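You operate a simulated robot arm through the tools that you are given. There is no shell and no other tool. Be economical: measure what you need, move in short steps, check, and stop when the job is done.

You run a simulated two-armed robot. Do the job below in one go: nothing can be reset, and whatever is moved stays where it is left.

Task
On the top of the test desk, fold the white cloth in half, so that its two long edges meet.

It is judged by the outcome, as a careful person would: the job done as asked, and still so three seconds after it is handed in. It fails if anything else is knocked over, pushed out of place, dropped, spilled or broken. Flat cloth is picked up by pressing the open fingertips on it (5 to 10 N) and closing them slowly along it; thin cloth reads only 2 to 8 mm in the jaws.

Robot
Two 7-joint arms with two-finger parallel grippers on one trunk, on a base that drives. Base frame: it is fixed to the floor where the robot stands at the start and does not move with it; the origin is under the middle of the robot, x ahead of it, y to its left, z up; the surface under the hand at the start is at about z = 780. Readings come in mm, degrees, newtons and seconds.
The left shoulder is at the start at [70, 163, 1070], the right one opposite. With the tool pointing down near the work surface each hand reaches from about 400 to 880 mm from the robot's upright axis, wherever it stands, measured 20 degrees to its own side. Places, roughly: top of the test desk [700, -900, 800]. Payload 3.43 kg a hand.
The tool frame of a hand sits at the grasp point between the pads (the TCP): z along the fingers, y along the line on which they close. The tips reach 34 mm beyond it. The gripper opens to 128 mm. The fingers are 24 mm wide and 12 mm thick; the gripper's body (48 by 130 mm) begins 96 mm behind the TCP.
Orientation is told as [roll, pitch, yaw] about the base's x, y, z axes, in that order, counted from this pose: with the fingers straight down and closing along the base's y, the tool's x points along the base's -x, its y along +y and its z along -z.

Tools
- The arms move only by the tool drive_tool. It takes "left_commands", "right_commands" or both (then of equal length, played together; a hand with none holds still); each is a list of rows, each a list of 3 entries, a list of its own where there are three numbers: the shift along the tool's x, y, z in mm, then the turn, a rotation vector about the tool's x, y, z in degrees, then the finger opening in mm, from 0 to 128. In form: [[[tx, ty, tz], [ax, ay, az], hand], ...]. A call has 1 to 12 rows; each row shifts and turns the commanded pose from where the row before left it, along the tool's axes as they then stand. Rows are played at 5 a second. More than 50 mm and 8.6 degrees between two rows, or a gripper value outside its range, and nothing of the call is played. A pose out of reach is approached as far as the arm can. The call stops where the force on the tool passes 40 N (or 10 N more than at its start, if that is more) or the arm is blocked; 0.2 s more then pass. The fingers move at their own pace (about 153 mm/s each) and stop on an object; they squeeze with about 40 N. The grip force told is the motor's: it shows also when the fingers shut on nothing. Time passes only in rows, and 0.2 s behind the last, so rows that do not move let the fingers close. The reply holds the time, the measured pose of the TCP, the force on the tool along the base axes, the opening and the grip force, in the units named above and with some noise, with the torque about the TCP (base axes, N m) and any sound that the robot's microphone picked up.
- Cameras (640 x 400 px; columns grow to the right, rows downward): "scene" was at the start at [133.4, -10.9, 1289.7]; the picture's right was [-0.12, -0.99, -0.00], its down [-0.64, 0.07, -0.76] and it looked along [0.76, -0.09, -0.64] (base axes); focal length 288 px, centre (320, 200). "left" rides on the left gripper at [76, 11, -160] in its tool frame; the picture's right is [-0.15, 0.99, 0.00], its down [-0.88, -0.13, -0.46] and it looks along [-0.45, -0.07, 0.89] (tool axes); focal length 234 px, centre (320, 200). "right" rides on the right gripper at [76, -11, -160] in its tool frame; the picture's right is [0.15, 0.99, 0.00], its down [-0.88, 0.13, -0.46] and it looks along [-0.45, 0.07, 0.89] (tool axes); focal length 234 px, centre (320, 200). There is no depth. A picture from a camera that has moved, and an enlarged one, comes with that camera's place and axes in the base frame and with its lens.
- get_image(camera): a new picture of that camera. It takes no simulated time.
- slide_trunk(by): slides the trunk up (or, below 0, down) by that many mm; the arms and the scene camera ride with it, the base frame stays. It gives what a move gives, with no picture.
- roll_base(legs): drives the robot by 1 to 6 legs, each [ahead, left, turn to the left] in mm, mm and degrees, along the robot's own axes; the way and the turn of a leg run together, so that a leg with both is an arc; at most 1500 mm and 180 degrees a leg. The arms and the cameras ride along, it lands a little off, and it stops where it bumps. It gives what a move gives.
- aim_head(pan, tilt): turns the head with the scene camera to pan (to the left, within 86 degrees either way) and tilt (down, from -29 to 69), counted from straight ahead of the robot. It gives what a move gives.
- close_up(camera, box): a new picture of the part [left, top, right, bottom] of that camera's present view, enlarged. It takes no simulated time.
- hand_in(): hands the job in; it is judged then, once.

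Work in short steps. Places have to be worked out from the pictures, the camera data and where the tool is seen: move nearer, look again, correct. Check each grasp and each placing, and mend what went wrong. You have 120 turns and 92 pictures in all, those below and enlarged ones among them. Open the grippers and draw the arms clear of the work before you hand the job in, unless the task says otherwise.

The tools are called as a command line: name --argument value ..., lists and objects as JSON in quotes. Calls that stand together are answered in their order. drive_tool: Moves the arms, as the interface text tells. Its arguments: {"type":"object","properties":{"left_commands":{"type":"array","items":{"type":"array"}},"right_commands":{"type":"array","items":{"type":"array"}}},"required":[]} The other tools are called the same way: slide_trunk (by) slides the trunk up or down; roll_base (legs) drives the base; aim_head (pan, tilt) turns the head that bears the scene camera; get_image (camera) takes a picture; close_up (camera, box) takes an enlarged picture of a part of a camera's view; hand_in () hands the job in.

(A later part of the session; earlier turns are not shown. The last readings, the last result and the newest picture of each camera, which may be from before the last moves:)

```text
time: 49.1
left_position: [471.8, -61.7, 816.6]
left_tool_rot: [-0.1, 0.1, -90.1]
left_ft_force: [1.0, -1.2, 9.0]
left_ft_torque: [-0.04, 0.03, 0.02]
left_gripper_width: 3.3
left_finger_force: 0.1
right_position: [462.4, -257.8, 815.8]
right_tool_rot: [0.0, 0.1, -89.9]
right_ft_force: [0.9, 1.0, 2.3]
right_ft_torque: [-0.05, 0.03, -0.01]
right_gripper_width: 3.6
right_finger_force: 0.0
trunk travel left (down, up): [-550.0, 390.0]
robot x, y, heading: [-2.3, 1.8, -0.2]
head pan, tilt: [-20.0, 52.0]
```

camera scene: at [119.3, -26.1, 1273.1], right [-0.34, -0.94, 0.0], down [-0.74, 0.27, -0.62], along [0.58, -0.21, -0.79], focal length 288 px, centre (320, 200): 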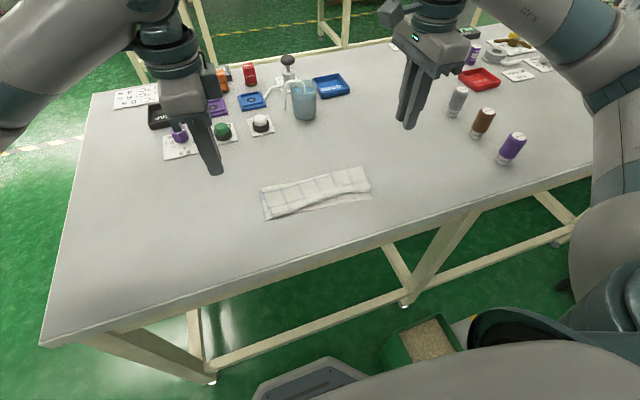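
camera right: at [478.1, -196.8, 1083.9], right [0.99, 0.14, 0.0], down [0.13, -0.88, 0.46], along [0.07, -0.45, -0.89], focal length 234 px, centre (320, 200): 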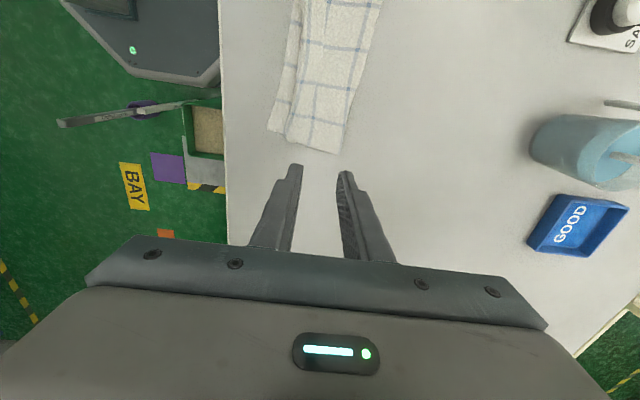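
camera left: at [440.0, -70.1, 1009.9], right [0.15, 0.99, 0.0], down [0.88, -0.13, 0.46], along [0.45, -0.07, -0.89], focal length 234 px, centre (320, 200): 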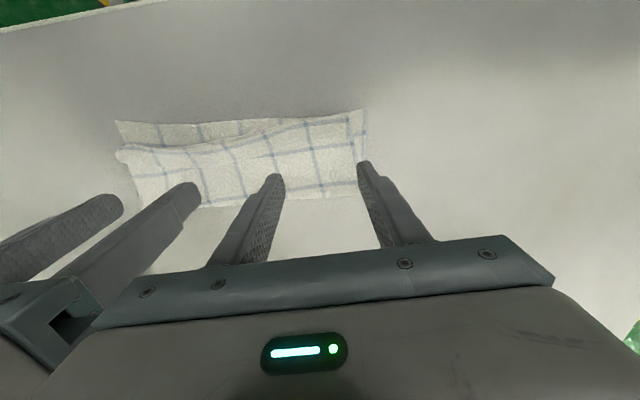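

Now opening slowly while shifting the hands -x, so the rear fingers stay still and the front fingers drag the strip outward.

drive_tool --left_commands '[[[0, -2.5, 0], [0, 0, 0], 9], [[0, -2.5, 0], [0, 0, 0], 14], [[0, -2.5, 0], [0, 0, 0], 19], [[0, -2.5, 0], [0, 0, 0], 24], [[0, -2.5, 0], [0, 0, 0], 29], [[0, -2.5, 0], [0, 0, 0], 34], [[0, -2.5, 0], [0, 0, 0], 39], [[0, -2.5, 0], [0, 0, 0], 44]]' --right_commands '[[[0, -2.5, 0.5], [0, 0, 0], 9], [[0, -2.5, 0], [0, 0, 0], 14], [[0, -2.5, 0], [0, 0, 0], 19], [[0, -2.5, 0], [0, 0, 0], 24], [[0, -2.5, 0], [0, 0, 0], 29], [[0, -2.5, 0], [0, 0, 0], 34], [[0, -2.5, 0], [0, 0, 0], 39], [[0, -2.5, 0], [0, 0, 0], 44]]'

close_up --camera "right" --box '[220, 70, 420, 195]'

close_up --camera "left" --box '[220, 70, 420, 195]'

close_up --camera "scene" --box '[230, 135, 390, 235]'

```text
time: 51.0
left_position: [449.0, -59.6, 816.4]
left_tool_rot: [0.1, -0.1, -90.0]
left_ft_force: [2.5, -1.2, 10.6]
left_ft_torque: [0.01, 0.2, -0.01]
left_gripper_width: 42.9
left_finger_force: 0.0
right_position: [440.6, -257.5, 816.3]
right_tool_rot: [0.0, 0.0, -90.0]
right_ft_force: [5.0, 0.2, 18.0]
right_ft_torque: [0.01, 0.35, -0.04]
right_gripper_width: 41.5
right_finger_force: 0.0
trunk travel left (down, up): [-550.0, 390.0]
robot x, y, heading: [-1.6, -4.0, 0.0]
head pan, tilt: [-20.0, 52.0]
```

```text
3.20 times, centred on (320, 132) of right
camera zoom: at [428.5, -179.1, 974.9], right [0.99, 0.15, 0.0], down [0.13, -0.88, 0.46], along [0.07, -0.45, -0.89], focal length 749 px, centre (320, 416)
```

zoom: 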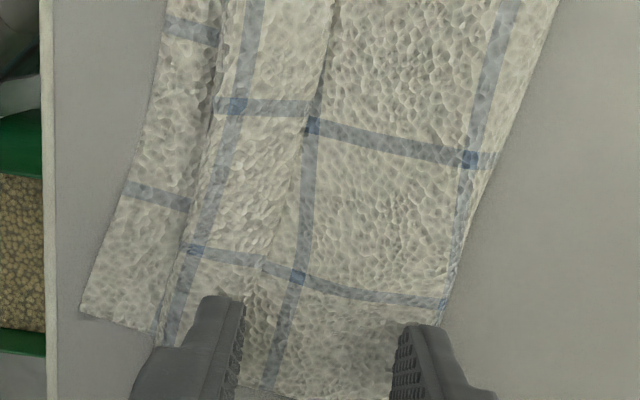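

```text
3.20 times, centred on (320, 132) of left
camera zoom: at [461.5, 15.9, 975.3], right [0.99, -0.15, 0.0], down [-0.13, -0.88, 0.46], along [-0.07, -0.45, -0.89], focal length 749 px, centre (320, 416)
```

zoom: 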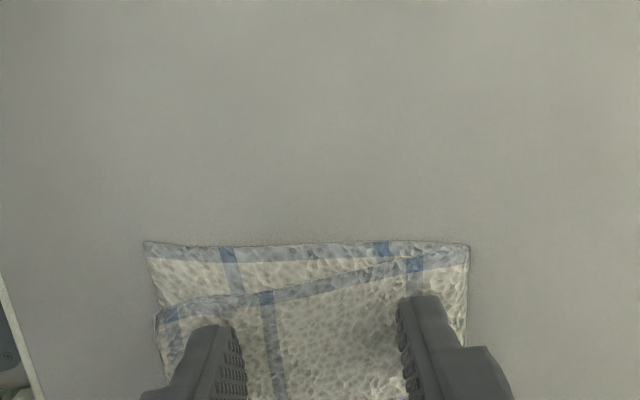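

```text
4.00 times, centred on (310, 185) of scene
camera zoom: at [118.4, -26.0, 1273.3], right [-0.34, -0.94, 0.0], down [-0.74, 0.27, -0.62], along [0.58, -0.21, -0.79], focal length 1151 px, centre (360, 260)
```

zoom: 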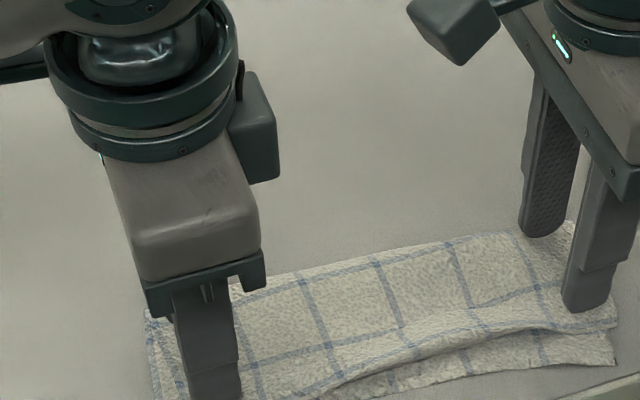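

The layers stick together more than to the fingers, so the whole cloth just slid and is now nearing the desk's front edge. New plan: pinch the fold itself at both ends and lift, so the halves and the curled strip hang open by gravity, then lay it down again further from the edge. First lift and look.

drive_tool --left_commands '[[[0, 0, -10], [0, 0, 0], 44], [[0, 10, -30], [0, 0, 0], 30], [[0, 30, -30], [0, 0, 0], 30], [[0, 40, -20], [0, 0, 0], 30]]' --right_commands '[[[0, 0, -10], [0, 0, 0], 44], [[0, 10, -30], [0, 0, 0], 30], [[0, 30, -30], [0, 0, 0], 30], [[0, 40, -20], [0, 0, 0], 30]]'

get_image --camera "scene"

close_up --camera "scene" --box '[230, 150, 390, 250]'

```text
time: 52.0
left_position: [531.4, -63.8, 907.6]
left_tool_rot: [0.0, -0.1, -90.0]
left_ft_force: [0.5, -0.3, 0.0]
left_ft_torque: [0.02, 0.02, 0.0]
left_gripper_width: 30.2
left_finger_force: 0.0
right_position: [519.6, -257.9, 902.8]
right_tool_rot: [-0.1, 0.0, -90.0]
right_ft_force: [-0.5, -0.4, -0.7]
right_ft_torque: [0.0, 0.03, 0.01]
right_gripper_width: 30.1
right_finger_force: 0.1
trunk travel left (down, up): [-550.0, 390.0]
robot x, y, heading: [-1.5, -0.2, -0.2]
head pan, tilt: [-20.0, 52.0]
```

```text
31 pictures are left
camera scene: at [120.5, -26.4, 1272.8], right [-0.34, -0.94, 0.0], down [-0.74, 0.27, -0.61], along [0.58, -0.21, -0.79], focal length 288 px, centre (320, 200)
```

scene: 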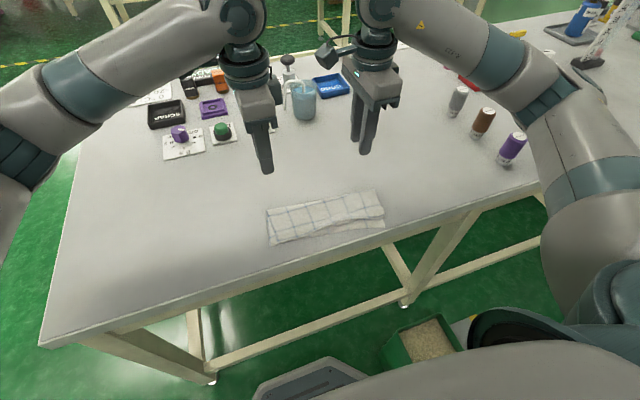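

```text
4.00 times, centred on (310, 200) of scene
camera zoom: at [120.5, -26.4, 1272.8], right [-0.34, -0.94, 0.0], down [-0.74, 0.27, -0.61], along [0.58, -0.21, -0.79], focal length 1151 px, centre (360, 200)
```

zoom: 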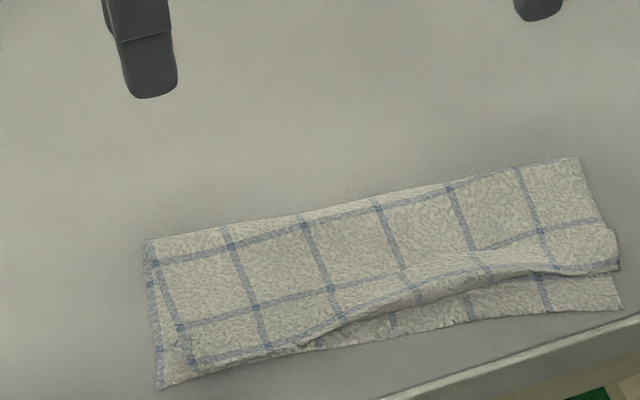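

Fold line now from (494,-41) to (469,-282). I'll bring both hands to the fold ends with a 30 mm opening, the outer tip just catching the fold.

drive_tool --left_commands '[[[2, -30, 10], [0, 0, 0], 30], [[3, -30, 10], [0, 0, 0], 30], [[0, 0, 30], [0, 0, 0], 30], [[0, 0, 28], [0, 0, 0], 30], [[0, 0, 10], [0, 0, 0], 30], [[0, 0, 0], [0, 0, 0], 30]]' --right_commands '[[[-4, -35, 10], [0, 0, 0], 30], [[-3, -34, 10], [0, 0, 0], 30], [[0, 0, 30], [0, 0, 0], 30], [[0, 0, 24], [0, 0, 0], 30], [[0, 0, 10], [0, 0, 0], 30], [[0, 0, 0], [0, 0, 0], 30]]'

close_up --camera "right" --box '[220, 80, 420, 205]'

close_up --camera "left" --box '[220, 80, 420, 205]'

```text
time: 53.4
left_position: [471.4, -56.9, 818.7]
left_tool_rot: [-0.1, 0.0, -89.9]
left_ft_force: [-0.7, 0.0, 0.5]
left_ft_torque: [0.0, 0.03, -0.02]
left_gripper_width: 30.3
left_finger_force: 0.1
right_position: [450.7, -265.2, 819.3]
right_tool_rot: [0.0, 0.0, -90.0]
right_ft_force: [0.1, -0.2, 0.1]
right_ft_torque: [0.03, 0.02, 0.03]
right_gripper_width: 29.9
right_finger_force: 0.0
trunk travel left (down, up): [-550.0, 390.0]
robot x, y, heading: [1.0, 0.9, 0.0]
head pan, tilt: [-20.0, 52.0]
```

```text
3.20 times, centred on (320, 142) of right
camera zoom: at [440.1, -187.1, 978.8], right [0.99, 0.15, 0.0], down [0.13, -0.88, 0.46], along [0.07, -0.45, -0.89], focal length 749 px, centre (320, 384)
```

zoom: 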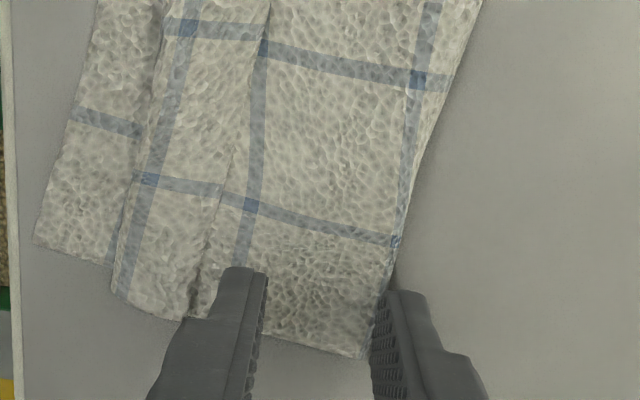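

```text
3.20 times, centred on (320, 142) of left
camera zoom: at [483.3, 18.5, 976.4], right [0.99, -0.15, 0.0], down [-0.13, -0.88, 0.46], along [-0.07, -0.45, -0.89], focal length 749 px, centre (320, 384)
```

zoom: 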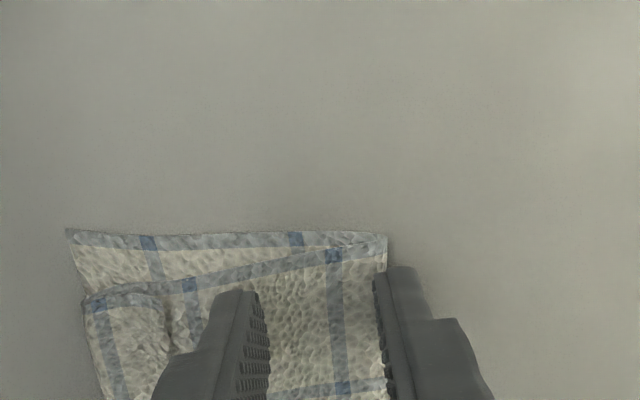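

Outer tips are near the fold line; I'll shift in slightly and lower to contact.

drive_tool --left_commands '[[[0, -2, 0], [0, 0, 0], 30], [[0, 0, 1], [0, 0, 0], 30], [[0, 0, 0.8], [0, 0, 0], 30], [[0, 0, 0], [0, 0, 0], 30]]' --right_commands '[[[0, -5, 0], [0, 0, 0], 30], [[0, 0, 1], [0, 0, 0], 30], [[0, 0, 0.8], [0, 0, 0], 30], [[0, 0, 0], [0, 0, 0], 30]]'

drive_tool --left_commands '[[[0, 0, 0.7], [0, 0, 0], 30], [[0, 0, 0], [0, 0, 0], 30]]' --right_commands '[[[0, 0, 0.7], [0, 0, 0], 30], [[0, 0, 0], [0, 0, 0], 30]]'

```text
time: 54.4
left_position: [469.8, -56.9, 816.9]
left_tool_rot: [0.1, 0.1, -89.9]
left_ft_force: [0.4, -1.0, 8.2]
left_ft_torque: [0.03, 0.1, 0.02]
left_gripper_width: 30.1
left_finger_force: 0.0
right_position: [445.8, -264.3, 820.4]
right_tool_rot: [0.0, -0.1, -90.0]
right_ft_force: [0.5, 0.7, 0.8]
right_ft_torque: [0.02, 0.01, -0.03]
right_gripper_width: 30.3
right_finger_force: 0.1
trunk travel left (down, up): [-550.0, 390.0]
robot x, y, heading: [1.9, 0.1, -0.1]
head pan, tilt: [-20.0, 52.0]
```

```text
time: 55.0
left_position: [468.1, -56.4, 815.6]
left_tool_rot: [0.1, -0.1, -90.1]
left_ft_force: [2.1, -1.4, 15.2]
left_ft_torque: [0.07, 0.16, -0.01]
left_gripper_width: 29.8
left_finger_force: 0.1
right_position: [445.2, -265.6, 818.8]
right_tool_rot: [0.0, 0.0, -90.1]
right_ft_force: [0.4, -0.9, 0.0]
right_ft_torque: [0.02, 0.03, -0.02]
right_gripper_width: 29.7
right_finger_force: 0.1
trunk travel left (down, up): [-550.0, 390.0]
robot x, y, heading: [2.6, -0.4, -0.1]
head pan, tilt: [-20.0, 52.0]
```

drive_tool --left_commands '[[[0, 0, -0.6], [0, 0, 0], 30], [[0, 0, 0], [0, 0, 0], 30], [[0, 0, 0], [0, 0, 0], 30]]' --right_commands '[[[0, 0, 1.2], [0, 0, 0], 30], [[0, 0, 0.8], [0, 0, 0], 30], [[0, 0, 0], [0, 0, 0], 30]]'

```text
time: 55.8
left_position: [469.4, -57.4, 815.4]
left_tool_rot: [0.0, 0.1, -90.0]
left_ft_force: [1.1, -1.5, 11.8]
left_ft_torque: [0.01, 0.05, 0.02]
left_gripper_width: 29.8
left_finger_force: 0.1
right_position: [446.6, -265.1, 816.7]
right_tool_rot: [0.0, -0.1, -90.0]
right_ft_force: [0.2, -0.2, 0.4]
right_ft_torque: [0.01, 0.01, -0.01]
right_gripper_width: 30.2
right_finger_force: 0.0
trunk travel left (down, up): [-550.0, 390.0]
robot x, y, heading: [6.7, 2.5, -0.2]
head pan, tilt: [-20.0, 52.0]
```

drive_tool --right_commands '[[[0, 0, 0.8], [0, 0, 0], 30], [[0, 0, 0.5], [0, 0, 0], 30], [[0, 0, 0], [0, 0, 0], 30]]'

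```text
time: 56.5
left_position: [469.0, -56.1, 815.1]
left_tool_rot: [0.0, 0.1, -89.9]
left_ft_force: [1.2, -1.4, 9.9]
left_ft_torque: [-0.01, 0.0, 0.0]
left_gripper_width: 29.2
left_finger_force: 0.1
right_position: [447.2, -265.6, 816.4]
right_tool_rot: [0.0, 0.0, -90.0]
right_ft_force: [-0.6, 0.4, 0.9]
right_ft_torque: [0.0, 0.05, 0.0]
right_gripper_width: 30.0
right_finger_force: 0.1
trunk travel left (down, up): [-550.0, 390.0]
robot x, y, heading: [-0.9, 4.4, -0.2]
head pan, tilt: [-20.0, 52.0]
```

drive_tool --right_commands '[[[0, 0, 0.6], [0, 0, 0], 30], [[0, 0, 0.4], [0, 0, 0], 30], [[0, 0, 0], [0, 0, 0], 30]]'

```text
time: 57.4
left_position: [468.5, -55.4, 816.1]
left_tool_rot: [0.0, 0.0, -90.0]
left_ft_force: [1.4, -0.8, 5.6]
left_ft_torque: [-0.01, 0.03, 0.0]
left_gripper_width: 29.8
left_finger_force: 0.2
right_position: [446.9, -265.9, 816.7]
right_tool_rot: [0.1, 0.0, -90.0]
right_ft_force: [1.5, -0.1, 14.0]
right_ft_torque: [0.07, 0.19, 0.02]
right_gripper_width: 29.5
right_finger_force: 0.0
trunk travel left (down, up): [-550.0, 390.0]
robot x, y, heading: [1.3, 2.2, 0.1]
head pan, tilt: [-20.0, 52.0]
```

Left 6 N, right 14 N. I'll ease the right up slightly and close both slowly, then lift 30 mm.

drive_tool --left_commands '[[[0, 0, 0.2], [0, 0, 0], 27], [[0, 0, 0], [0, 0, 0], 24], [[0, 0, 0], [0, 0, 0], 21], [[0, 0, 0], [0, 0, 0], 18], [[0, 0, 0], [0, 0, 0], 15], [[0, 0, 0], [0, 0, 0], 12], [[0, 0, 0], [0, 0, 0], 9], [[0, 0, 0], [0, 0, 0], 6], [[0, 0, 0], [0, 0, 0], 3], [[0, 0, 0], [0, 0, 0], 0], [[0, 0, 0], [0, 0, 0], 0]]' --right_commands '[[[0, 0, -0.3], [0, 0, 0], 27], [[0, 0, 0], [0, 0, 0], 24], [[0, 0, 0], [0, 0, 0], 21], [[0, 0, 0], [0, 0, 0], 18], [[0, 0, 0], [0, 0, 0], 15], [[0, 0, 0], [0, 0, 0], 12], [[0, 0, 0], [0, 0, 0], 9], [[0, 0, 0], [0, 0, 0], 6], [[0, 0, 0], [0, 0, 0], 3], [[0, 0, 0], [0, 0, 0], 0], [[0, 0, 0], [0, 0, 0], 0]]'

drive_tool --left_commands '[[[0, 0, -10], [0, 0, 0], 0], [[0, 0, -10], [0, 0, 0], 0], [[0, 0, -10], [0, 0, 0], 0]]' --right_commands '[[[0, 0, -10], [0, 0, 0], 0], [[0, 0, -10], [0, 0, 0], 0], [[0, 0, -10], [0, 0, 0], 0]]'

close_up --camera "scene" --box '[230, 140, 390, 240]'

```text
time: 59.8
left_position: [469.0, -55.8, 816.7]
left_tool_rot: [0.0, 0.0, -90.0]
left_ft_force: [-0.5, -0.4, 0.9]
left_ft_torque: [-0.02, -0.01, -0.05]
left_gripper_width: 0.0
left_finger_force: 33.1
right_position: [446.3, -264.9, 815.8]
right_tool_rot: [0.1, 0.0, -89.9]
right_ft_force: [-1.9, -0.3, 20.8]
right_ft_torque: [0.08, 0.07, 0.0]
right_gripper_width: 1.4
right_finger_force: 36.5
trunk travel left (down, up): [-550.0, 390.0]
robot x, y, heading: [0.0, 0.3, -0.1]
head pan, tilt: [-20.0, 52.0]
```

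```text
time: 60.5
left_position: [469.4, -56.3, 844.9]
left_tool_rot: [0.1, 0.0, -90.1]
left_ft_force: [0.7, -0.7, 0.7]
left_ft_torque: [0.0, 0.02, -0.03]
left_gripper_width: 0.0
left_finger_force: 32.6
right_position: [446.3, -265.3, 843.6]
right_tool_rot: [0.1, 0.0, -90.0]
right_ft_force: [0.1, 0.3, -0.2]
right_ft_torque: [0.02, -0.02, 0.04]
right_gripper_width: 1.5
right_finger_force: 36.1
trunk travel left (down, up): [-550.0, 390.0]
robot x, y, heading: [1.2, -2.2, -0.1]
head pan, tilt: [-20.0, 52.0]
```

```text
4.00 times, centred on (310, 190) of scene
camera zoom: at [119.7, -26.6, 1272.9], right [-0.34, -0.94, 0.0], down [-0.74, 0.27, -0.62], along [0.58, -0.21, -0.79], focal length 1151 px, centre (360, 240)
```

zoom: 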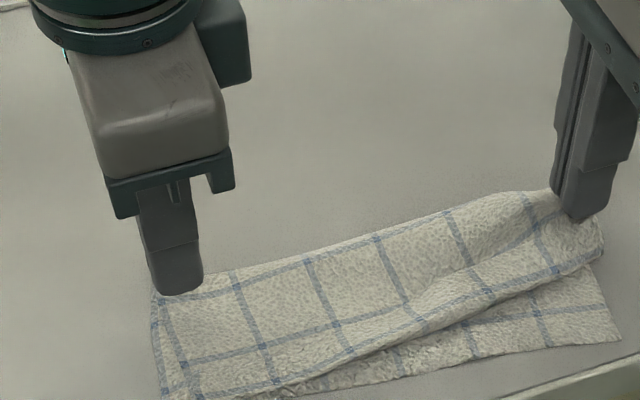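

The right hand caught only the top layer (width 1.5), which shows the layers do separate when both tips press on the top one. The left caught nothing. I'll put the right back down, release, and regrip both hands near the rolled strip to unfold the top layer.

drive_tool --left_commands '[[[0, 0, -20], [0, 0, 0], 0], [[0, 0, -30], [0, 0, 0], 0], [[0, 0, 0], [0, 0, 0], 10], [[0, 0, 0], [0, 0, 0], 20], [[0, 0, 0], [0, 0, 0], 20], [[0, 0, 0], [0, 0, 0], 20]]' --right_commands '[[[0, 0, 13], [0, 0, 0], 0], [[0, 0, 11], [0, 0, 0], 0], [[0, 0, 0], [0, 0, 0], 10], [[0, 0, 0], [0, 0, 0], 16], [[0, 0, -20], [0, 0, 0], 20], [[0, 0, -40], [0, 0, 0], 20]]'

close_up --camera "right" --box '[180, 50, 420, 200]'

close_up --camera "left" --box '[180, 50, 420, 200]'

```text
time: 62.0
left_position: [468.3, -54.7, 894.5]
left_tool_rot: [0.0, 0.0, -90.0]
left_ft_force: [-0.4, 0.3, 0.6]
left_ft_torque: [-0.02, -0.01, 0.0]
left_gripper_width: 20.3
left_finger_force: 0.1
right_position: [449.3, -263.7, 880.5]
right_tool_rot: [0.0, 0.0, -90.0]
right_ft_force: [-0.4, 1.0, 0.9]
right_ft_torque: [-0.01, 0.02, 0.02]
right_gripper_width: 20.1
right_finger_force: 0.1
trunk travel left (down, up): [-550.0, 390.0]
robot x, y, heading: [-1.2, 0.7, -0.1]
head pan, tilt: [-20.0, 52.0]
```

```text
2.67 times, centred on (300, 125) of right
camera zoom: at [437.7, -186.0, 1039.1], right [0.99, 0.15, 0.0], down [0.13, -0.88, 0.46], along [0.07, -0.45, -0.89], focal length 624 px, centre (373, 400)
```

zoom: 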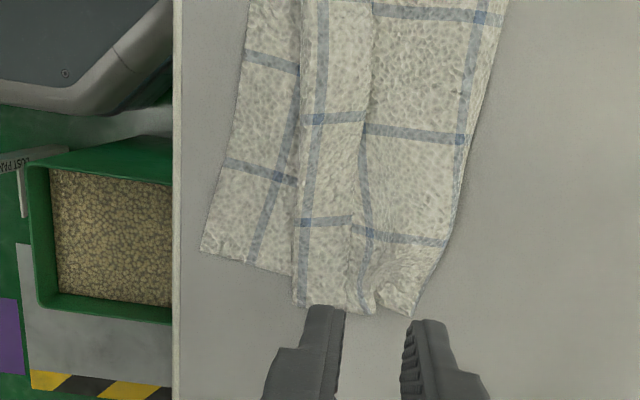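

```text
2.67 times, centred on (300, 125) of left
camera zoom: at [479.9, 21.5, 1053.2], right [0.99, -0.15, 0.0], down [-0.13, -0.88, 0.46], along [-0.07, -0.45, -0.89], focal length 624 px, centre (373, 400)
```

zoom: 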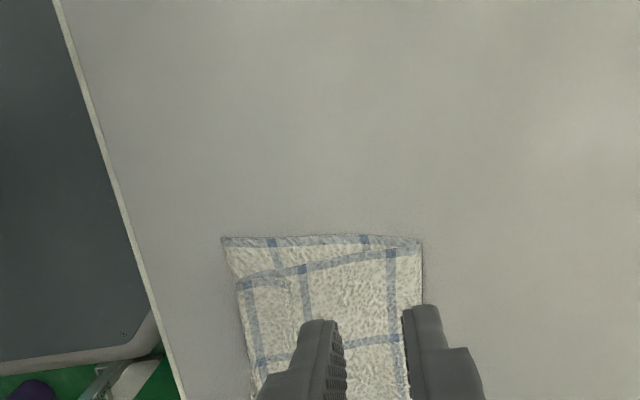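

Strip spans x 407–431 on the left and 418–442 on the right. I'll move the hands there (centres 422 and 433) with a 20 mm opening and lower to near contact.

drive_tool --left_commands '[[[-5, -23, 0], [0, 0, 0], 20], [[-4, -23, 25], [0, 0, 0], 20], [[0, 0, 30], [0, 0, 0], 20], [[0, 0, 20], [0, 0, 0], 20], [[0, 0, 0], [0, 0, 0], 20]]' --right_commands '[[[3, -8, 0], [0, 0, 0], 20], [[3, -8, 11], [0, 0, 0], 20], [[0, 0, 30], [0, 0, 0], 20], [[0, 0, 20], [0, 0, 0], 20], [[0, 0, 0], [0, 0, 0], 20]]'

close_up --camera "right" --box '[220, 80, 420, 205]'

close_up --camera "left" --box '[220, 80, 420, 205]'

```text
time: 63.1
left_position: [423.4, -65.0, 821.1]
left_tool_rot: [0.0, 0.0, -90.0]
left_ft_force: [-0.9, 0.1, 1.3]
left_ft_torque: [0.04, 0.02, 0.03]
left_gripper_width: 20.0
left_finger_force: 0.1
right_position: [430.7, -259.1, 820.6]
right_tool_rot: [0.0, 0.0, -90.0]
right_ft_force: [0.2, 0.3, 0.2]
right_ft_torque: [0.01, 0.0, 0.04]
right_gripper_width: 20.2
right_finger_force: 0.0
trunk travel left (down, up): [-550.0, 390.0]
robot x, y, heading: [1.8, 1.4, -0.1]
head pan, tilt: [-20.0, 52.0]
```

```text
3.20 times, centred on (320, 142) of right
camera zoom: at [419.6, -181.1, 978.9], right [0.99, 0.15, 0.0], down [0.13, -0.88, 0.46], along [0.07, -0.45, -0.89], focal length 749 px, centre (320, 384)
```

zoom: 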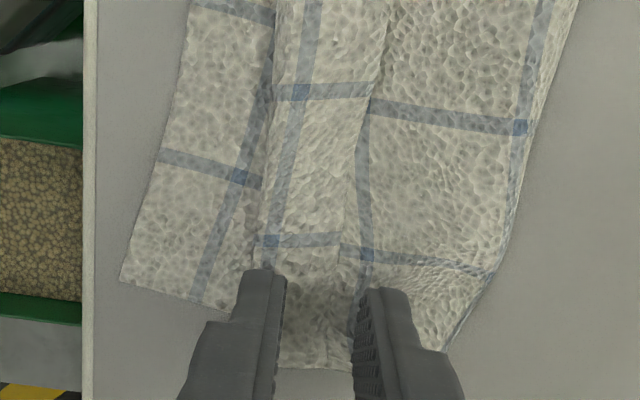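

```text
3.20 times, centred on (320, 142) of left
camera zoom: at [434.6, 10.9, 979.4], right [0.99, -0.15, 0.0], down [-0.13, -0.88, 0.46], along [-0.07, -0.45, -0.89], focal length 749 px, centre (320, 384)
```

zoom: 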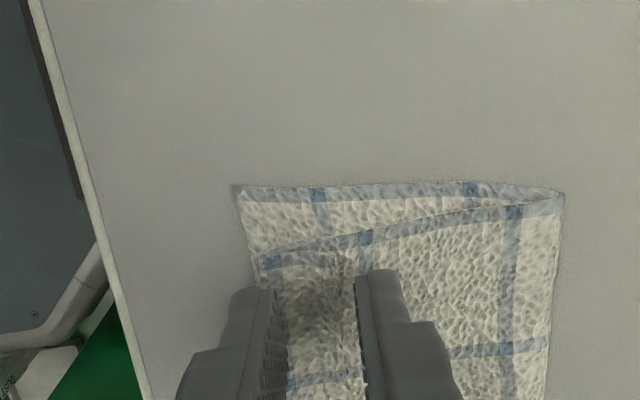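

Well placed; shift the left 4 mm inward, then press.

drive_tool --left_commands '[[[0, 4, 2], [0, 0, 0], 20], [[0, 0, 1.5], [0, 0, 0], 20], [[0, 0, 0.7], [0, 0, 0], 20], [[0, 0, 0], [0, 0, 0], 20]]' --right_commands '[[[0, 2, 2], [0, 0, 0], 20], [[0, 0, 1.5], [0, 0, 0], 20], [[0, 0, 0.7], [0, 0, 0], 20], [[0, 0, 0], [0, 0, 0], 20]]'

drive_tool --left_commands '[[[0, 0, 0], [0, 0, 0], 20]]' --right_commands '[[[0, 0, 0], [0, 0, 0], 20]]'

```text
time: 64.2
left_position: [426.4, -66.1, 815.9]
left_tool_rot: [0.1, 0.0, -90.0]
left_ft_force: [-0.4, -1.6, 2.4]
left_ft_torque: [0.0, 0.04, 0.01]
left_gripper_width: 20.1
left_finger_force: 0.1
right_position: [432.9, -258.5, 817.0]
right_tool_rot: [0.1, 0.1, -90.1]
right_ft_force: [1.5, -1.6, 9.3]
right_ft_torque: [-0.09, -0.11, -0.02]
right_gripper_width: 20.2
right_finger_force: 0.0
trunk travel left (down, up): [-550.0, 390.0]
robot x, y, heading: [0.8, -2.3, 0.2]
head pan, tilt: [-20.0, 52.0]
```

```text
time: 64.5
left_position: [425.8, -64.8, 816.7]
left_tool_rot: [0.0, 0.0, -90.0]
left_ft_force: [0.0, -0.9, 2.1]
left_ft_torque: [-0.04, 0.09, -0.04]
left_gripper_width: 20.3
left_finger_force: 0.3
right_position: [431.5, -258.2, 816.9]
right_tool_rot: [0.1, 0.0, -90.0]
right_ft_force: [1.7, -3.2, 11.6]
right_ft_torque: [-0.13, -0.12, 0.02]
right_gripper_width: 19.8
right_finger_force: 0.2
trunk travel left (down, up): [-550.0, 390.0]
robot x, y, heading: [0.9, -1.6, 0.2]
head pan, tilt: [-20.0, 52.0]
```

Right at 11 N; I'll press the left about 0.8 mm further during the first closing rows, and close both slowly.

drive_tool --left_commands '[[[0, 0, 0.8], [0, 0, 0], 20], [[0, 0, 0.2], [0, 0, 0], 18], [[0, 0, 0], [0, 0, 0], 16], [[0, 0, 0], [0, 0, 0], 14], [[0, 0, 0], [0, 0, 0], 12], [[0, 0, 0], [0, 0, 0], 10], [[0, 0, 0], [0, 0, 0], 8], [[0, 0, 0], [0, 0, 0], 6], [[0, 0, 0], [0, 0, 0], 4], [[0, 0, 0], [0, 0, 0], 2], [[0, 0, 0], [0, 0, 0], 0], [[0, 0, 0], [0, 0, 0], 0]]' --right_commands '[[[0, 0, 0], [0, 0, 0], 20], [[0, 0, 0], [0, 0, 0], 18], [[0, 0, 0], [0, 0, 0], 16], [[0, 0, 0], [0, 0, 0], 14], [[0, 0, 0], [0, 0, 0], 12], [[0, 0, 0], [0, 0, 0], 10], [[0, 0, 0], [0, 0, 0], 8], [[0, 0, 0], [0, 0, 0], 6], [[0, 0, 0], [0, 0, 0], 4], [[0, 0, 0], [0, 0, 0], 2], [[0, 0, 0], [0, 0, 0], 0], [[0, 0, 0], [0, 0, 0], 0]]'

drive_tool --left_commands '[[[0, 0, -10], [0, 0, 0], 0], [[0, 0, -15], [0, 0, 0], 0], [[0, 0, -15], [0, 0, 0], 0]]' --right_commands '[[[0, 0, -10], [0, 0, 0], 0], [[0, 0, -15], [0, 0, 0], 0], [[0, 0, -15], [0, 0, 0], 0]]'

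close_up --camera "scene" --box '[230, 145, 390, 245]'

```text
time: 67.2
left_position: [424.9, -64.6, 816.7]
left_tool_rot: [0.2, 0.1, -90.0]
left_ft_force: [-1.9, -1.5, 14.3]
left_ft_torque: [0.02, 0.06, 0.01]
left_gripper_width: 0.0
left_finger_force: 32.7
right_position: [431.6, -258.1, 815.8]
right_tool_rot: [0.1, 0.0, -90.0]
right_ft_force: [1.9, -0.6, 10.1]
right_ft_torque: [-0.03, -0.05, 0.05]
right_gripper_width: 0.1
right_finger_force: 32.4
trunk travel left (down, up): [-550.0, 390.0]
robot x, y, heading: [-0.5, -1.6, -0.2]
head pan, tilt: [-20.0, 52.0]
```

```text
time: 68.0
left_position: [426.5, -64.8, 855.0]
left_tool_rot: [-0.1, 0.0, -89.9]
left_ft_force: [-0.2, 0.8, 0.2]
left_ft_torque: [-0.02, 0.0, 0.02]
left_gripper_width: 0.0
left_finger_force: 33.5
right_position: [432.4, -257.5, 855.5]
right_tool_rot: [0.1, 0.0, -90.0]
right_ft_force: [0.6, 1.0, -0.6]
right_ft_torque: [0.02, -0.01, 0.01]
right_gripper_width: 0.3
right_finger_force: 33.5
trunk travel left (down, up): [-550.0, 390.0]
robot x, y, heading: [-0.9, 2.3, -0.1]
head pan, tilt: [-20.0, 52.0]
```

```text
4.00 times, centred on (310, 195) of scene
camera zoom: at [119.5, -26.6, 1272.9], right [-0.34, -0.94, 0.0], down [-0.74, 0.27, -0.62], along [0.58, -0.21, -0.79], focal length 1151 px, centre (360, 220)
```

zoom: 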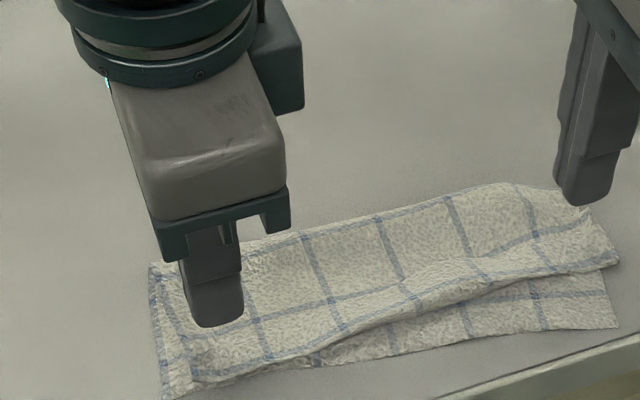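

Both slipped: a 20 mm opening gathers too little. The earlier successful grips used 30 mm, so I'll reopen to 38 mm, centred a bit further in on the top layer, and press about 10 N again.

drive_tool --left_commands '[[[0, 9, 0], [0, 0, 0], 38], [[0, 0, 20], [0, 0, 0], 38], [[0, 0, 17], [0, 0, 0], 38], [[0, 0, 2], [0, 0, 0], 38], [[0, 0, 0.7], [0, 0, 0], 38], [[0, 0, 0], [0, 0, 0], 38]]' --right_commands '[[[0, 5, 0], [0, 0, 0], 38], [[0, 0, 20], [0, 0, 0], 38], [[0, 0, 17], [0, 0, 0], 38], [[0, 0, 2], [0, 0, 0], 38], [[0, 0, 0.7], [0, 0, 0], 38], [[0, 0, 0], [0, 0, 0], 38]]'

close_up --camera "right" --box '[220, 80, 420, 205]'

close_up --camera "left" --box '[220, 80, 420, 205]'

```text
time: 69.3
left_position: [435.7, -64.5, 817.2]
left_tool_rot: [0.0, 0.0, -90.0]
left_ft_force: [0.1, -0.2, -0.3]
left_ft_torque: [0.01, 0.0, -0.02]
left_gripper_width: 38.0
left_finger_force: 0.0
right_position: [439.0, -258.8, 816.8]
right_tool_rot: [0.0, -0.1, -90.1]
right_ft_force: [-0.9, -0.1, 2.0]
right_ft_torque: [-0.03, 0.05, 0.0]
right_gripper_width: 38.1
right_finger_force: 0.2
trunk travel left (down, up): [-550.0, 390.0]
robot x, y, heading: [0.8, -2.4, -0.1]
head pan, tilt: [-20.0, 52.0]
```

```text
3.20 times, centred on (320, 142) of right
camera zoom: at [426.1, -181.0, 975.3], right [0.99, 0.15, 0.0], down [0.13, -0.88, 0.46], along [0.07, -0.45, -0.89], focal length 749 px, centre (320, 384)
```

zoom: 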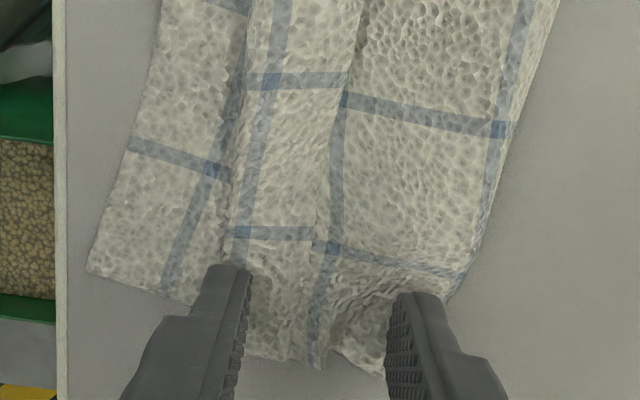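

```text
3.20 times, centred on (320, 142) of left
camera zoom: at [447.8, 11.1, 976.2], right [0.99, -0.15, 0.0], down [-0.13, -0.88, 0.46], along [-0.07, -0.45, -0.89], focal length 749 px, centre (320, 384)
```

zoom: 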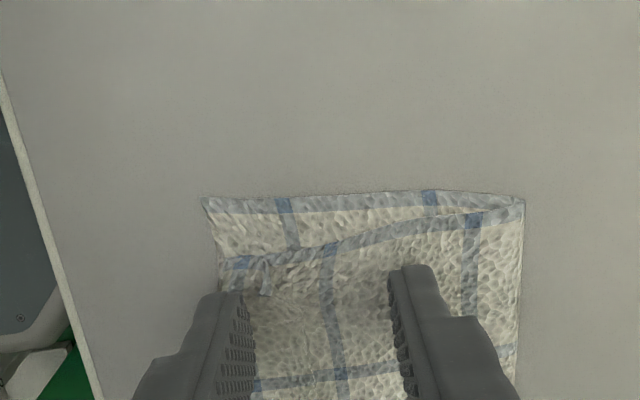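

Placed well with the strip between the tips. Pressing further to about 10 N.

drive_tool --left_commands '[[[0, 0, 1], [0, 0, 0], 38], [[0, 0, 0.7], [0, 0, 0], 38], [[0, 0, 0], [0, 0, 0], 38]]' --right_commands '[[[0, 0, 0.6], [0, 0, 0], 38], [[0, 0, 0.4], [0, 0, 0], 38], [[0, 0, 0], [0, 0, 0], 38]]'

```text
time: 70.2
left_position: [435.5, -65.2, 815.2]
left_tool_rot: [0.0, -0.1, -90.0]
left_ft_force: [-0.3, 2.2, 17.7]
left_ft_torque: [0.14, 0.3, -0.03]
left_gripper_width: 37.9
left_finger_force: 0.1
right_position: [437.1, -256.4, 815.7]
right_tool_rot: [0.2, 0.0, -90.0]
right_ft_force: [1.6, -0.6, 6.3]
right_ft_torque: [-0.06, 0.05, 0.04]
right_gripper_width: 37.3
right_finger_force: 0.0
trunk travel left (down, up): [-550.0, 390.0]
robot x, y, heading: [2.1, 1.1, 0.0]
head pan, tilt: [-20.0, 52.0]
```

Left 18 N, right 6 N: small corrections, then slow close.

drive_tool --left_commands '[[[0, 0, -0.5], [0, 0, 0], 38], [[0, 0, 0], [0, 0, 0], 34], [[0, 0, 0], [0, 0, 0], 30], [[0, 0, 0], [0, 0, 0], 26], [[0, 0, 0], [0, 0, 0], 22], [[0, 0, 0], [0, 0, 0], 18], [[0, 0, 0], [0, 0, 0], 14], [[0, 0, 0], [0, 0, 0], 10], [[0, 0, 0], [0, 0, 0], 6], [[0, 0, 0], [0, 0, 0], 3], [[0, 0, 0], [0, 0, 0], 0], [[0, 0, 0], [0, 0, 0], 0]]' --right_commands '[[[0, 0, 0.5], [0, 0, 0], 38], [[0, 0, 0], [0, 0, 0], 34], [[0, 0, 0], [0, 0, 0], 30], [[0, 0, 0], [0, 0, 0], 26], [[0, 0, 0], [0, 0, 0], 22], [[0, 0, 0], [0, 0, 0], 18], [[0, 0, 0], [0, 0, 0], 14], [[0, 0, 0], [0, 0, 0], 10], [[0, 0, 0], [0, 0, 0], 6], [[0, 0, 0], [0, 0, 0], 3], [[0, 0, 0], [0, 0, 0], 0], [[0, 0, 0], [0, 0, 0], 0]]'

drive_tool --left_commands '[[[0, 0, -10], [0, 0, 0], 0], [[0, 0, -15], [0, 0, 0], 0], [[0, 0, -15], [0, 0, 0], 0]]' --right_commands '[[[0, 0, -10], [0, 0, 0], 0], [[0, 0, -15], [0, 0, 0], 0], [[0, 0, -15], [0, 0, 0], 0]]'

```text
time: 72.8
left_position: [433.6, -64.3, 815.8]
left_tool_rot: [0.2, -0.1, -89.9]
left_ft_force: [-1.6, -1.4, 29.1]
left_ft_torque: [0.12, 0.11, -0.01]
left_gripper_width: 2.4
left_finger_force: 37.1
right_position: [435.6, -257.4, 815.7]
right_tool_rot: [0.0, -0.1, -90.0]
right_ft_force: [0.0, 1.1, 11.1]
right_ft_torque: [0.01, 0.04, 0.03]
right_gripper_width: 2.3
right_finger_force: 37.5
trunk travel left (down, up): [-550.0, 390.0]
robot x, y, heading: [-0.1, 0.4, -0.2]
head pan, tilt: [-20.0, 52.0]
```

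```text
time: 73.5
left_position: [436.2, -65.3, 855.7]
left_tool_rot: [0.0, 0.0, -90.0]
left_ft_force: [0.8, 0.3, 0.2]
left_ft_torque: [0.05, 0.01, 0.0]
left_gripper_width: 2.1
left_finger_force: 37.2
right_position: [436.7, -258.1, 854.5]
right_tool_rot: [0.1, 0.1, -90.0]
right_ft_force: [-0.1, 0.8, 0.4]
right_ft_torque: [0.0, 0.01, -0.04]
right_gripper_width: 2.2
right_finger_force: 37.1
trunk travel left (down, up): [-550.0, 390.0]
robot x, y, heading: [3.2, -2.2, -0.4]
head pan, tilt: [-20.0, 52.0]
```

Both now hold cloth (2.1–2.2 mm). Checking what was lifted.

close_up --camera "scene" --box '[230, 145, 390, 245]'

get_image --camera "right"

```text
4.00 times, centred on (310, 195) of scene
camera zoom: at [119.6, -26.7, 1272.8], right [-0.34, -0.94, 0.0], down [-0.74, 0.27, -0.62], along [0.58, -0.21, -0.79], focal length 1151 px, centre (360, 220)
```

zoom: 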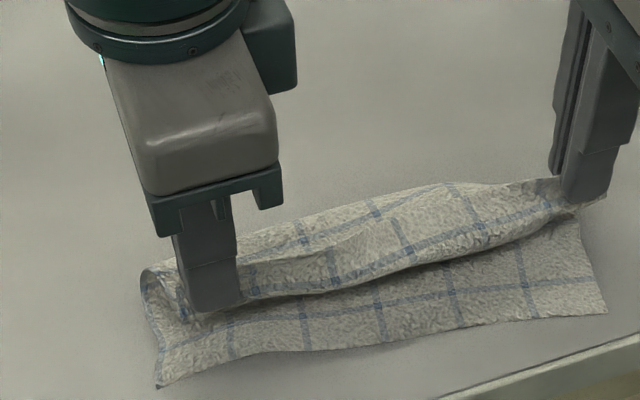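

```text
18 pictures are left
camera right: at [425.9, -180.9, 1013.6], right [0.99, 0.15, 0.0], down [0.13, -0.88, 0.46], along [0.07, -0.45, -0.89], focal length 234 px, centre (320, 200)
```

right: 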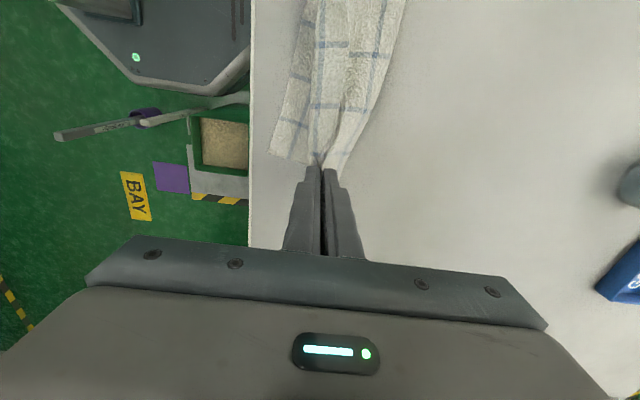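

Only the top layer with its strip is held; the bottom lies flat. I'll unfold: raise and carry both hands back toward +x along the cloth's normal, keeping moderately high so the loose strip can hang open, then look.

drive_tool --left_commands '[[[0, 0, -20], [0, 0, 0], 0], [[0, 5, -20], [0, 0, 0], 0], [[-1, 12, -5], [0, 0, 0], 0], [[-2, 14, 0], [0, 0, 0], 0], [[-3, 15, 0], [0, 0, 0], 0], [[-3, 15, 5], [0, 0, 0], 0], [[-3, 15, 8], [0, 0, 0], 0], [[-3, 15, 10], [0, 0, 0], 0], [[0, 8, 8], [0, 0, 0], 0], [[0, 0, 0], [0, 0, 0], 0]]' --right_commands '[[[0, 0, -20], [0, 0, 0], 0], [[0, 3, -20], [0, 0, 0], 0], [[0, 10, -5], [0, 0, 0], 0], [[1, 11, 0], [0, 0, 0], 0], [[1, 11, 0], [0, 0, 0], 0], [[1, 11, 5], [0, 0, 0], 0], [[1, 11, 8], [0, 0, 0], 0], [[1, 11, 10], [0, 0, 0], 0], [[0, 6, 8], [0, 0, 0], 0], [[0, 0, 0], [0, 0, 0], 0]]'

close_up --camera "scene" --box '[230, 115, 390, 215]'

get_image --camera "right"

```text
time: 75.8
left_position: [536.0, -80.2, 866.7]
left_tool_rot: [0.0, 0.0, -90.0]
left_ft_force: [0.4, -0.7, 0.0]
left_ft_torque: [-0.02, 0.0, 0.0]
left_gripper_width: 2.4
left_finger_force: 37.3
right_position: [511.1, -252.3, 869.2]
right_tool_rot: [0.0, 0.0, -90.0]
right_ft_force: [1.0, 0.1, 0.3]
right_ft_torque: [-0.02, -0.01, 0.01]
right_gripper_width: 2.1
right_finger_force: 36.7
trunk travel left (down, up): [-550.0, 390.0]
robot x, y, heading: [0.4, -1.4, -0.1]
head pan, tilt: [-20.0, 52.0]
```

```text
4.00 times, centred on (310, 165) of scene
camera zoom: at [119.4, -26.9, 1273.0], right [-0.34, -0.94, 0.0], down [-0.74, 0.27, -0.62], along [0.58, -0.21, -0.79], focal length 1151 px, centre (360, 340)
```

zoom: 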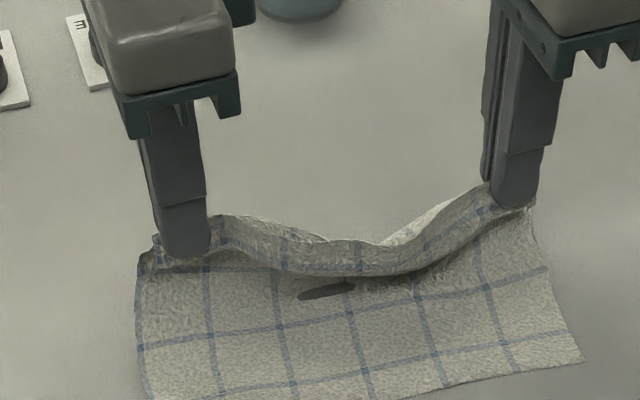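

```text
16 pictures are left
camera right: at [499.8, -174.5, 1027.2], right [0.99, 0.15, 0.0], down [0.13, -0.88, 0.46], along [0.07, -0.45, -0.89], focal length 234 px, centre (320, 200)
```

right: 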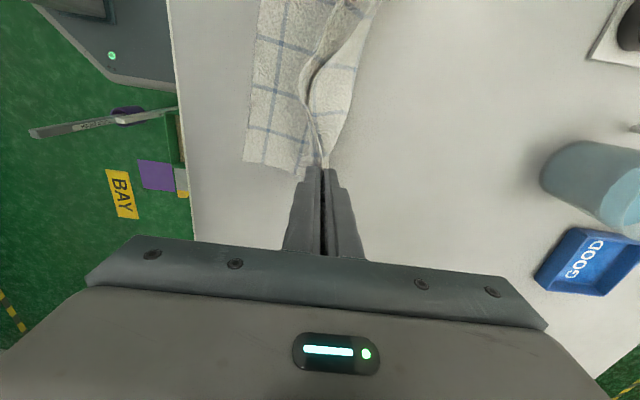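

Not fully unfolded yet: the bottom still runs under the hands to a fold at x≈537 and back up. I'll raise higher to peel it and move further +x.

drive_tool --left_commands '[[[0, 0, -30], [0, 0, 0], 0], [[0, 0, -30], [0, 0, 0], 0], [[-1, 15, -10], [0, 0, 0], 0], [[-2, 15, 0], [0, 0, 0], 0], [[-2, 15, 10], [0, 0, 0], 0], [[-2, 12, 15], [0, 0, 0], 0], [[0, 5, 20], [0, 0, 0], 0], [[0, 0, 10], [0, 0, 0], 0], [[0, 0, 0], [0, 0, 0], 0]]' --right_commands '[[[0, 0, -30], [0, 0, 0], 0], [[0, 0, -30], [0, 0, 0], 0], [[-1, 15, -10], [0, 0, 0], 0], [[-2, 15, 0], [0, 0, 0], 0], [[-2, 15, 10], [0, 0, 0], 0], [[-2, 12, 15], [0, 0, 0], 0], [[0, 5, 20], [0, 0, 0], 0], [[0, 0, 10], [0, 0, 0], 0], [[0, 0, 0], [0, 0, 0], 0]]'

get_image --camera "scene"

get_image --camera "right"

```text
time: 77.8
left_position: [598.0, -87.4, 882.0]
left_tool_rot: [0.0, -0.1, -89.9]
left_ft_force: [1.0, 0.3, 0.4]
left_ft_torque: [-0.02, 0.03, -0.02]
left_gripper_width: 2.4
left_finger_force: 37.3
right_position: [574.6, -261.2, 882.8]
right_tool_rot: [0.0, -0.1, -90.1]
right_ft_force: [0.0, -0.6, -0.5]
right_ft_torque: [-0.03, 0.01, 0.0]
right_gripper_width: 2.4
right_finger_force: 37.2
trunk travel left (down, up): [-550.0, 390.0]
robot x, y, heading: [-1.0, -0.8, -0.2]
head pan, tilt: [-20.0, 52.0]
```

```text
15 pictures are left
camera scene: at [119.6, -26.9, 1273.0], right [-0.34, -0.94, 0.0], down [-0.74, 0.27, -0.62], along [0.58, -0.21, -0.79], focal length 288 px, centre (320, 200)
```

scene: 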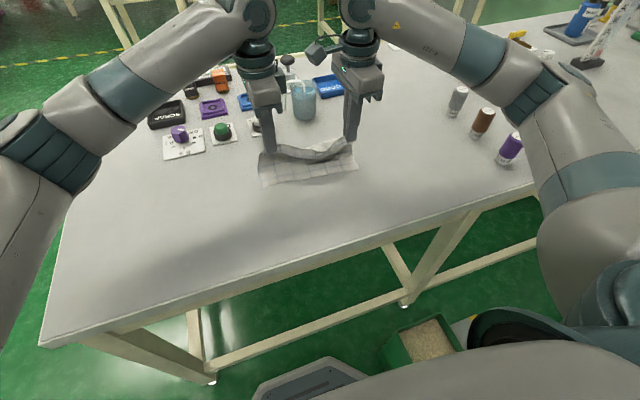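

```text
14 pictures are left
camera right: at [563.1, -183.5, 1041.6], right [0.99, 0.15, 0.0], down [0.13, -0.88, 0.46], along [0.07, -0.45, -0.89], focal length 234 px, centre (320, 200)
```

right: 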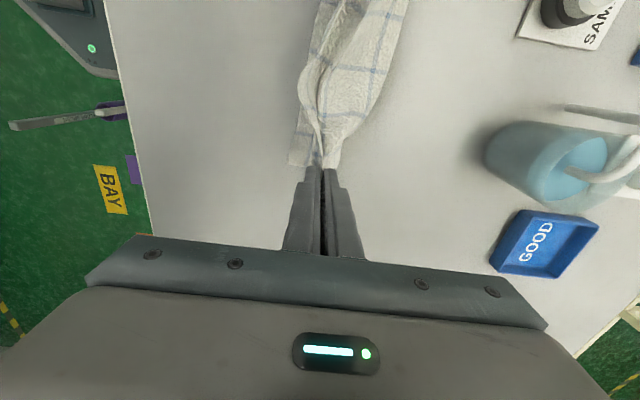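

The whole bundle follows the hands. Better: lift it completely clear so the layers hang straight down by gravity, square up the hands, then lay it down moving toward the robot so the long part trails away and lies flat. First hang it free.

drive_tool --left_commands '[[[2, 2, -30], [0, 0, 0], 0], [[2, 2, -30], [0, 0, 0], 0], [[2, 2, -30], [0, 0, 0], 0], [[2, 3, -30], [0, 0, 0], 0], [[1, 3, -20], [0, 0, 0], 0], [[0, 0, 0], [0, 0, 0], 0], [[0, 0, 0], [0, 0, 0], 0]]' --right_commands '[[[-2, 7, -30], [0, 0, 0], 0], [[-2, 7, -30], [0, 0, 0], 0], [[-2, 7, -30], [0, 0, 0], 0], [[-2, 7, -30], [0, 0, 0], 0], [[-1, 7, -20], [0, 0, 0], 0], [[0, 0, 0], [0, 0, 0], 0], [[0, 0, 0], [0, 0, 0], 0]]'

close_up --camera "scene" --box '[200, 70, 424, 210]'

```text
time: 79.3
left_position: [609.4, -78.0, 1022.9]
left_tool_rot: [0.0, 0.0, -90.0]
left_ft_force: [0.0, 0.1, -1.2]
left_ft_torque: [-0.02, 0.01, 0.0]
left_gripper_width: 2.2
left_finger_force: 37.3
right_position: [609.6, -271.0, 1022.3]
right_tool_rot: [0.0, 0.0, -89.9]
right_ft_force: [0.1, 0.0, -0.3]
right_ft_torque: [0.0, -0.01, 0.03]
right_gripper_width: 2.2
right_finger_force: 36.9
trunk travel left (down, up): [-550.0, 390.0]
robot x, y, heading: [1.5, 0.4, -0.2]
head pan, tilt: [-20.0, 52.0]
```

```text
2.86 times, centred on (312, 140) of scene
camera zoom: at [119.4, -26.8, 1273.0], right [-0.34, -0.94, 0.0], down [-0.74, 0.27, -0.62], along [0.58, -0.21, -0.79], focal length 822 px, centre (343, 371)
```

zoom: 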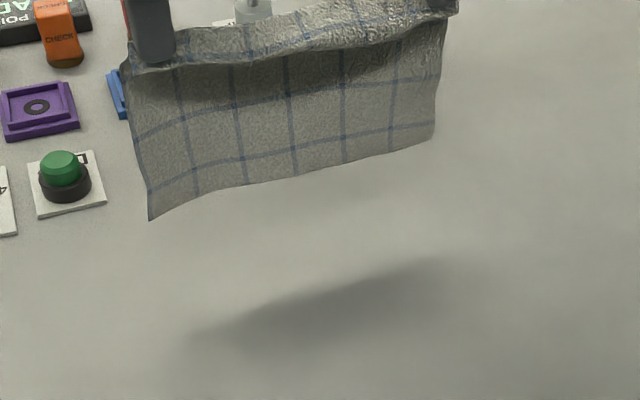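

It hangs freely, with about 132 mm (left) and 116 mm (right) below the hands and the strip opened. Now lower and swing toward the robot so it lies down flat behind.

drive_tool --left_commands '[[[0, 0, 34], [0, 0, 0], 0], [[0, 0, 34], [0, 0, 0], 0], [[0, -23, 12], [0, 0, 0], 0], [[0, -21, 6], [0, 0, 0], 0], [[0, -21, 9], [0, 0, 0], 0], [[0, -19, 13], [0, 0, 0], 0], [[0, -16, 16], [0, 0, 0], 0], [[0, -13, 19], [0, 0, 0], 0], [[0, -9, 21], [0, 0, 0], 0], [[0, -4, 10], [0, 0, 0], 0], [[0, 0, 0], [0, 0, 0], 0]]' --right_commands '[[[0, 0, 34], [0, 0, 0], 0], [[0, 0, 34], [0, 0, 0], 0], [[0, -20, 12], [0, 0, 0], 0], [[0, -18, 6], [0, 0, 0], 0], [[0, -18, 9], [0, 0, 0], 0], [[0, -17, 13], [0, 0, 0], 0], [[0, -14, 16], [0, 0, 0], 0], [[0, -11, 19], [0, 0, 0], 0], [[0, -8, 21], [0, 0, 0], 0], [[0, -4, 10], [0, 0, 0], 0], [[0, 0, 0], [0, 0, 0], 0]]'

get_image --camera "right"

```text
time: 81.8
left_position: [483.1, -77.1, 848.5]
left_tool_rot: [0.1, 0.0, -90.1]
left_ft_force: [1.1, 0.1, -0.4]
left_ft_torque: [0.0, 0.04, 0.03]
left_gripper_width: 2.5
left_finger_force: 36.7
right_position: [497.6, -268.6, 850.6]
right_tool_rot: [0.0, 0.0, -89.9]
right_ft_force: [0.9, -1.5, -0.2]
right_ft_torque: [0.01, 0.04, -0.01]
right_gripper_width: 2.4
right_finger_force: 36.9
trunk travel left (down, up): [-550.0, 390.0]
robot x, y, heading: [-1.2, 1.7, -0.0]
head pan, tilt: [-20.0, 52.0]
```

```text
12 pictures are left
camera right: at [486.0, -190.3, 1009.2], right [0.99, 0.15, 0.0], down [0.13, -0.88, 0.46], along [0.07, -0.45, -0.89], focal length 234 px, centre (320, 200)
```

right: 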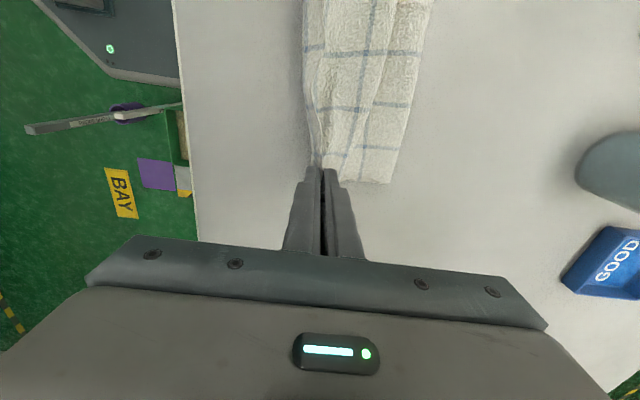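

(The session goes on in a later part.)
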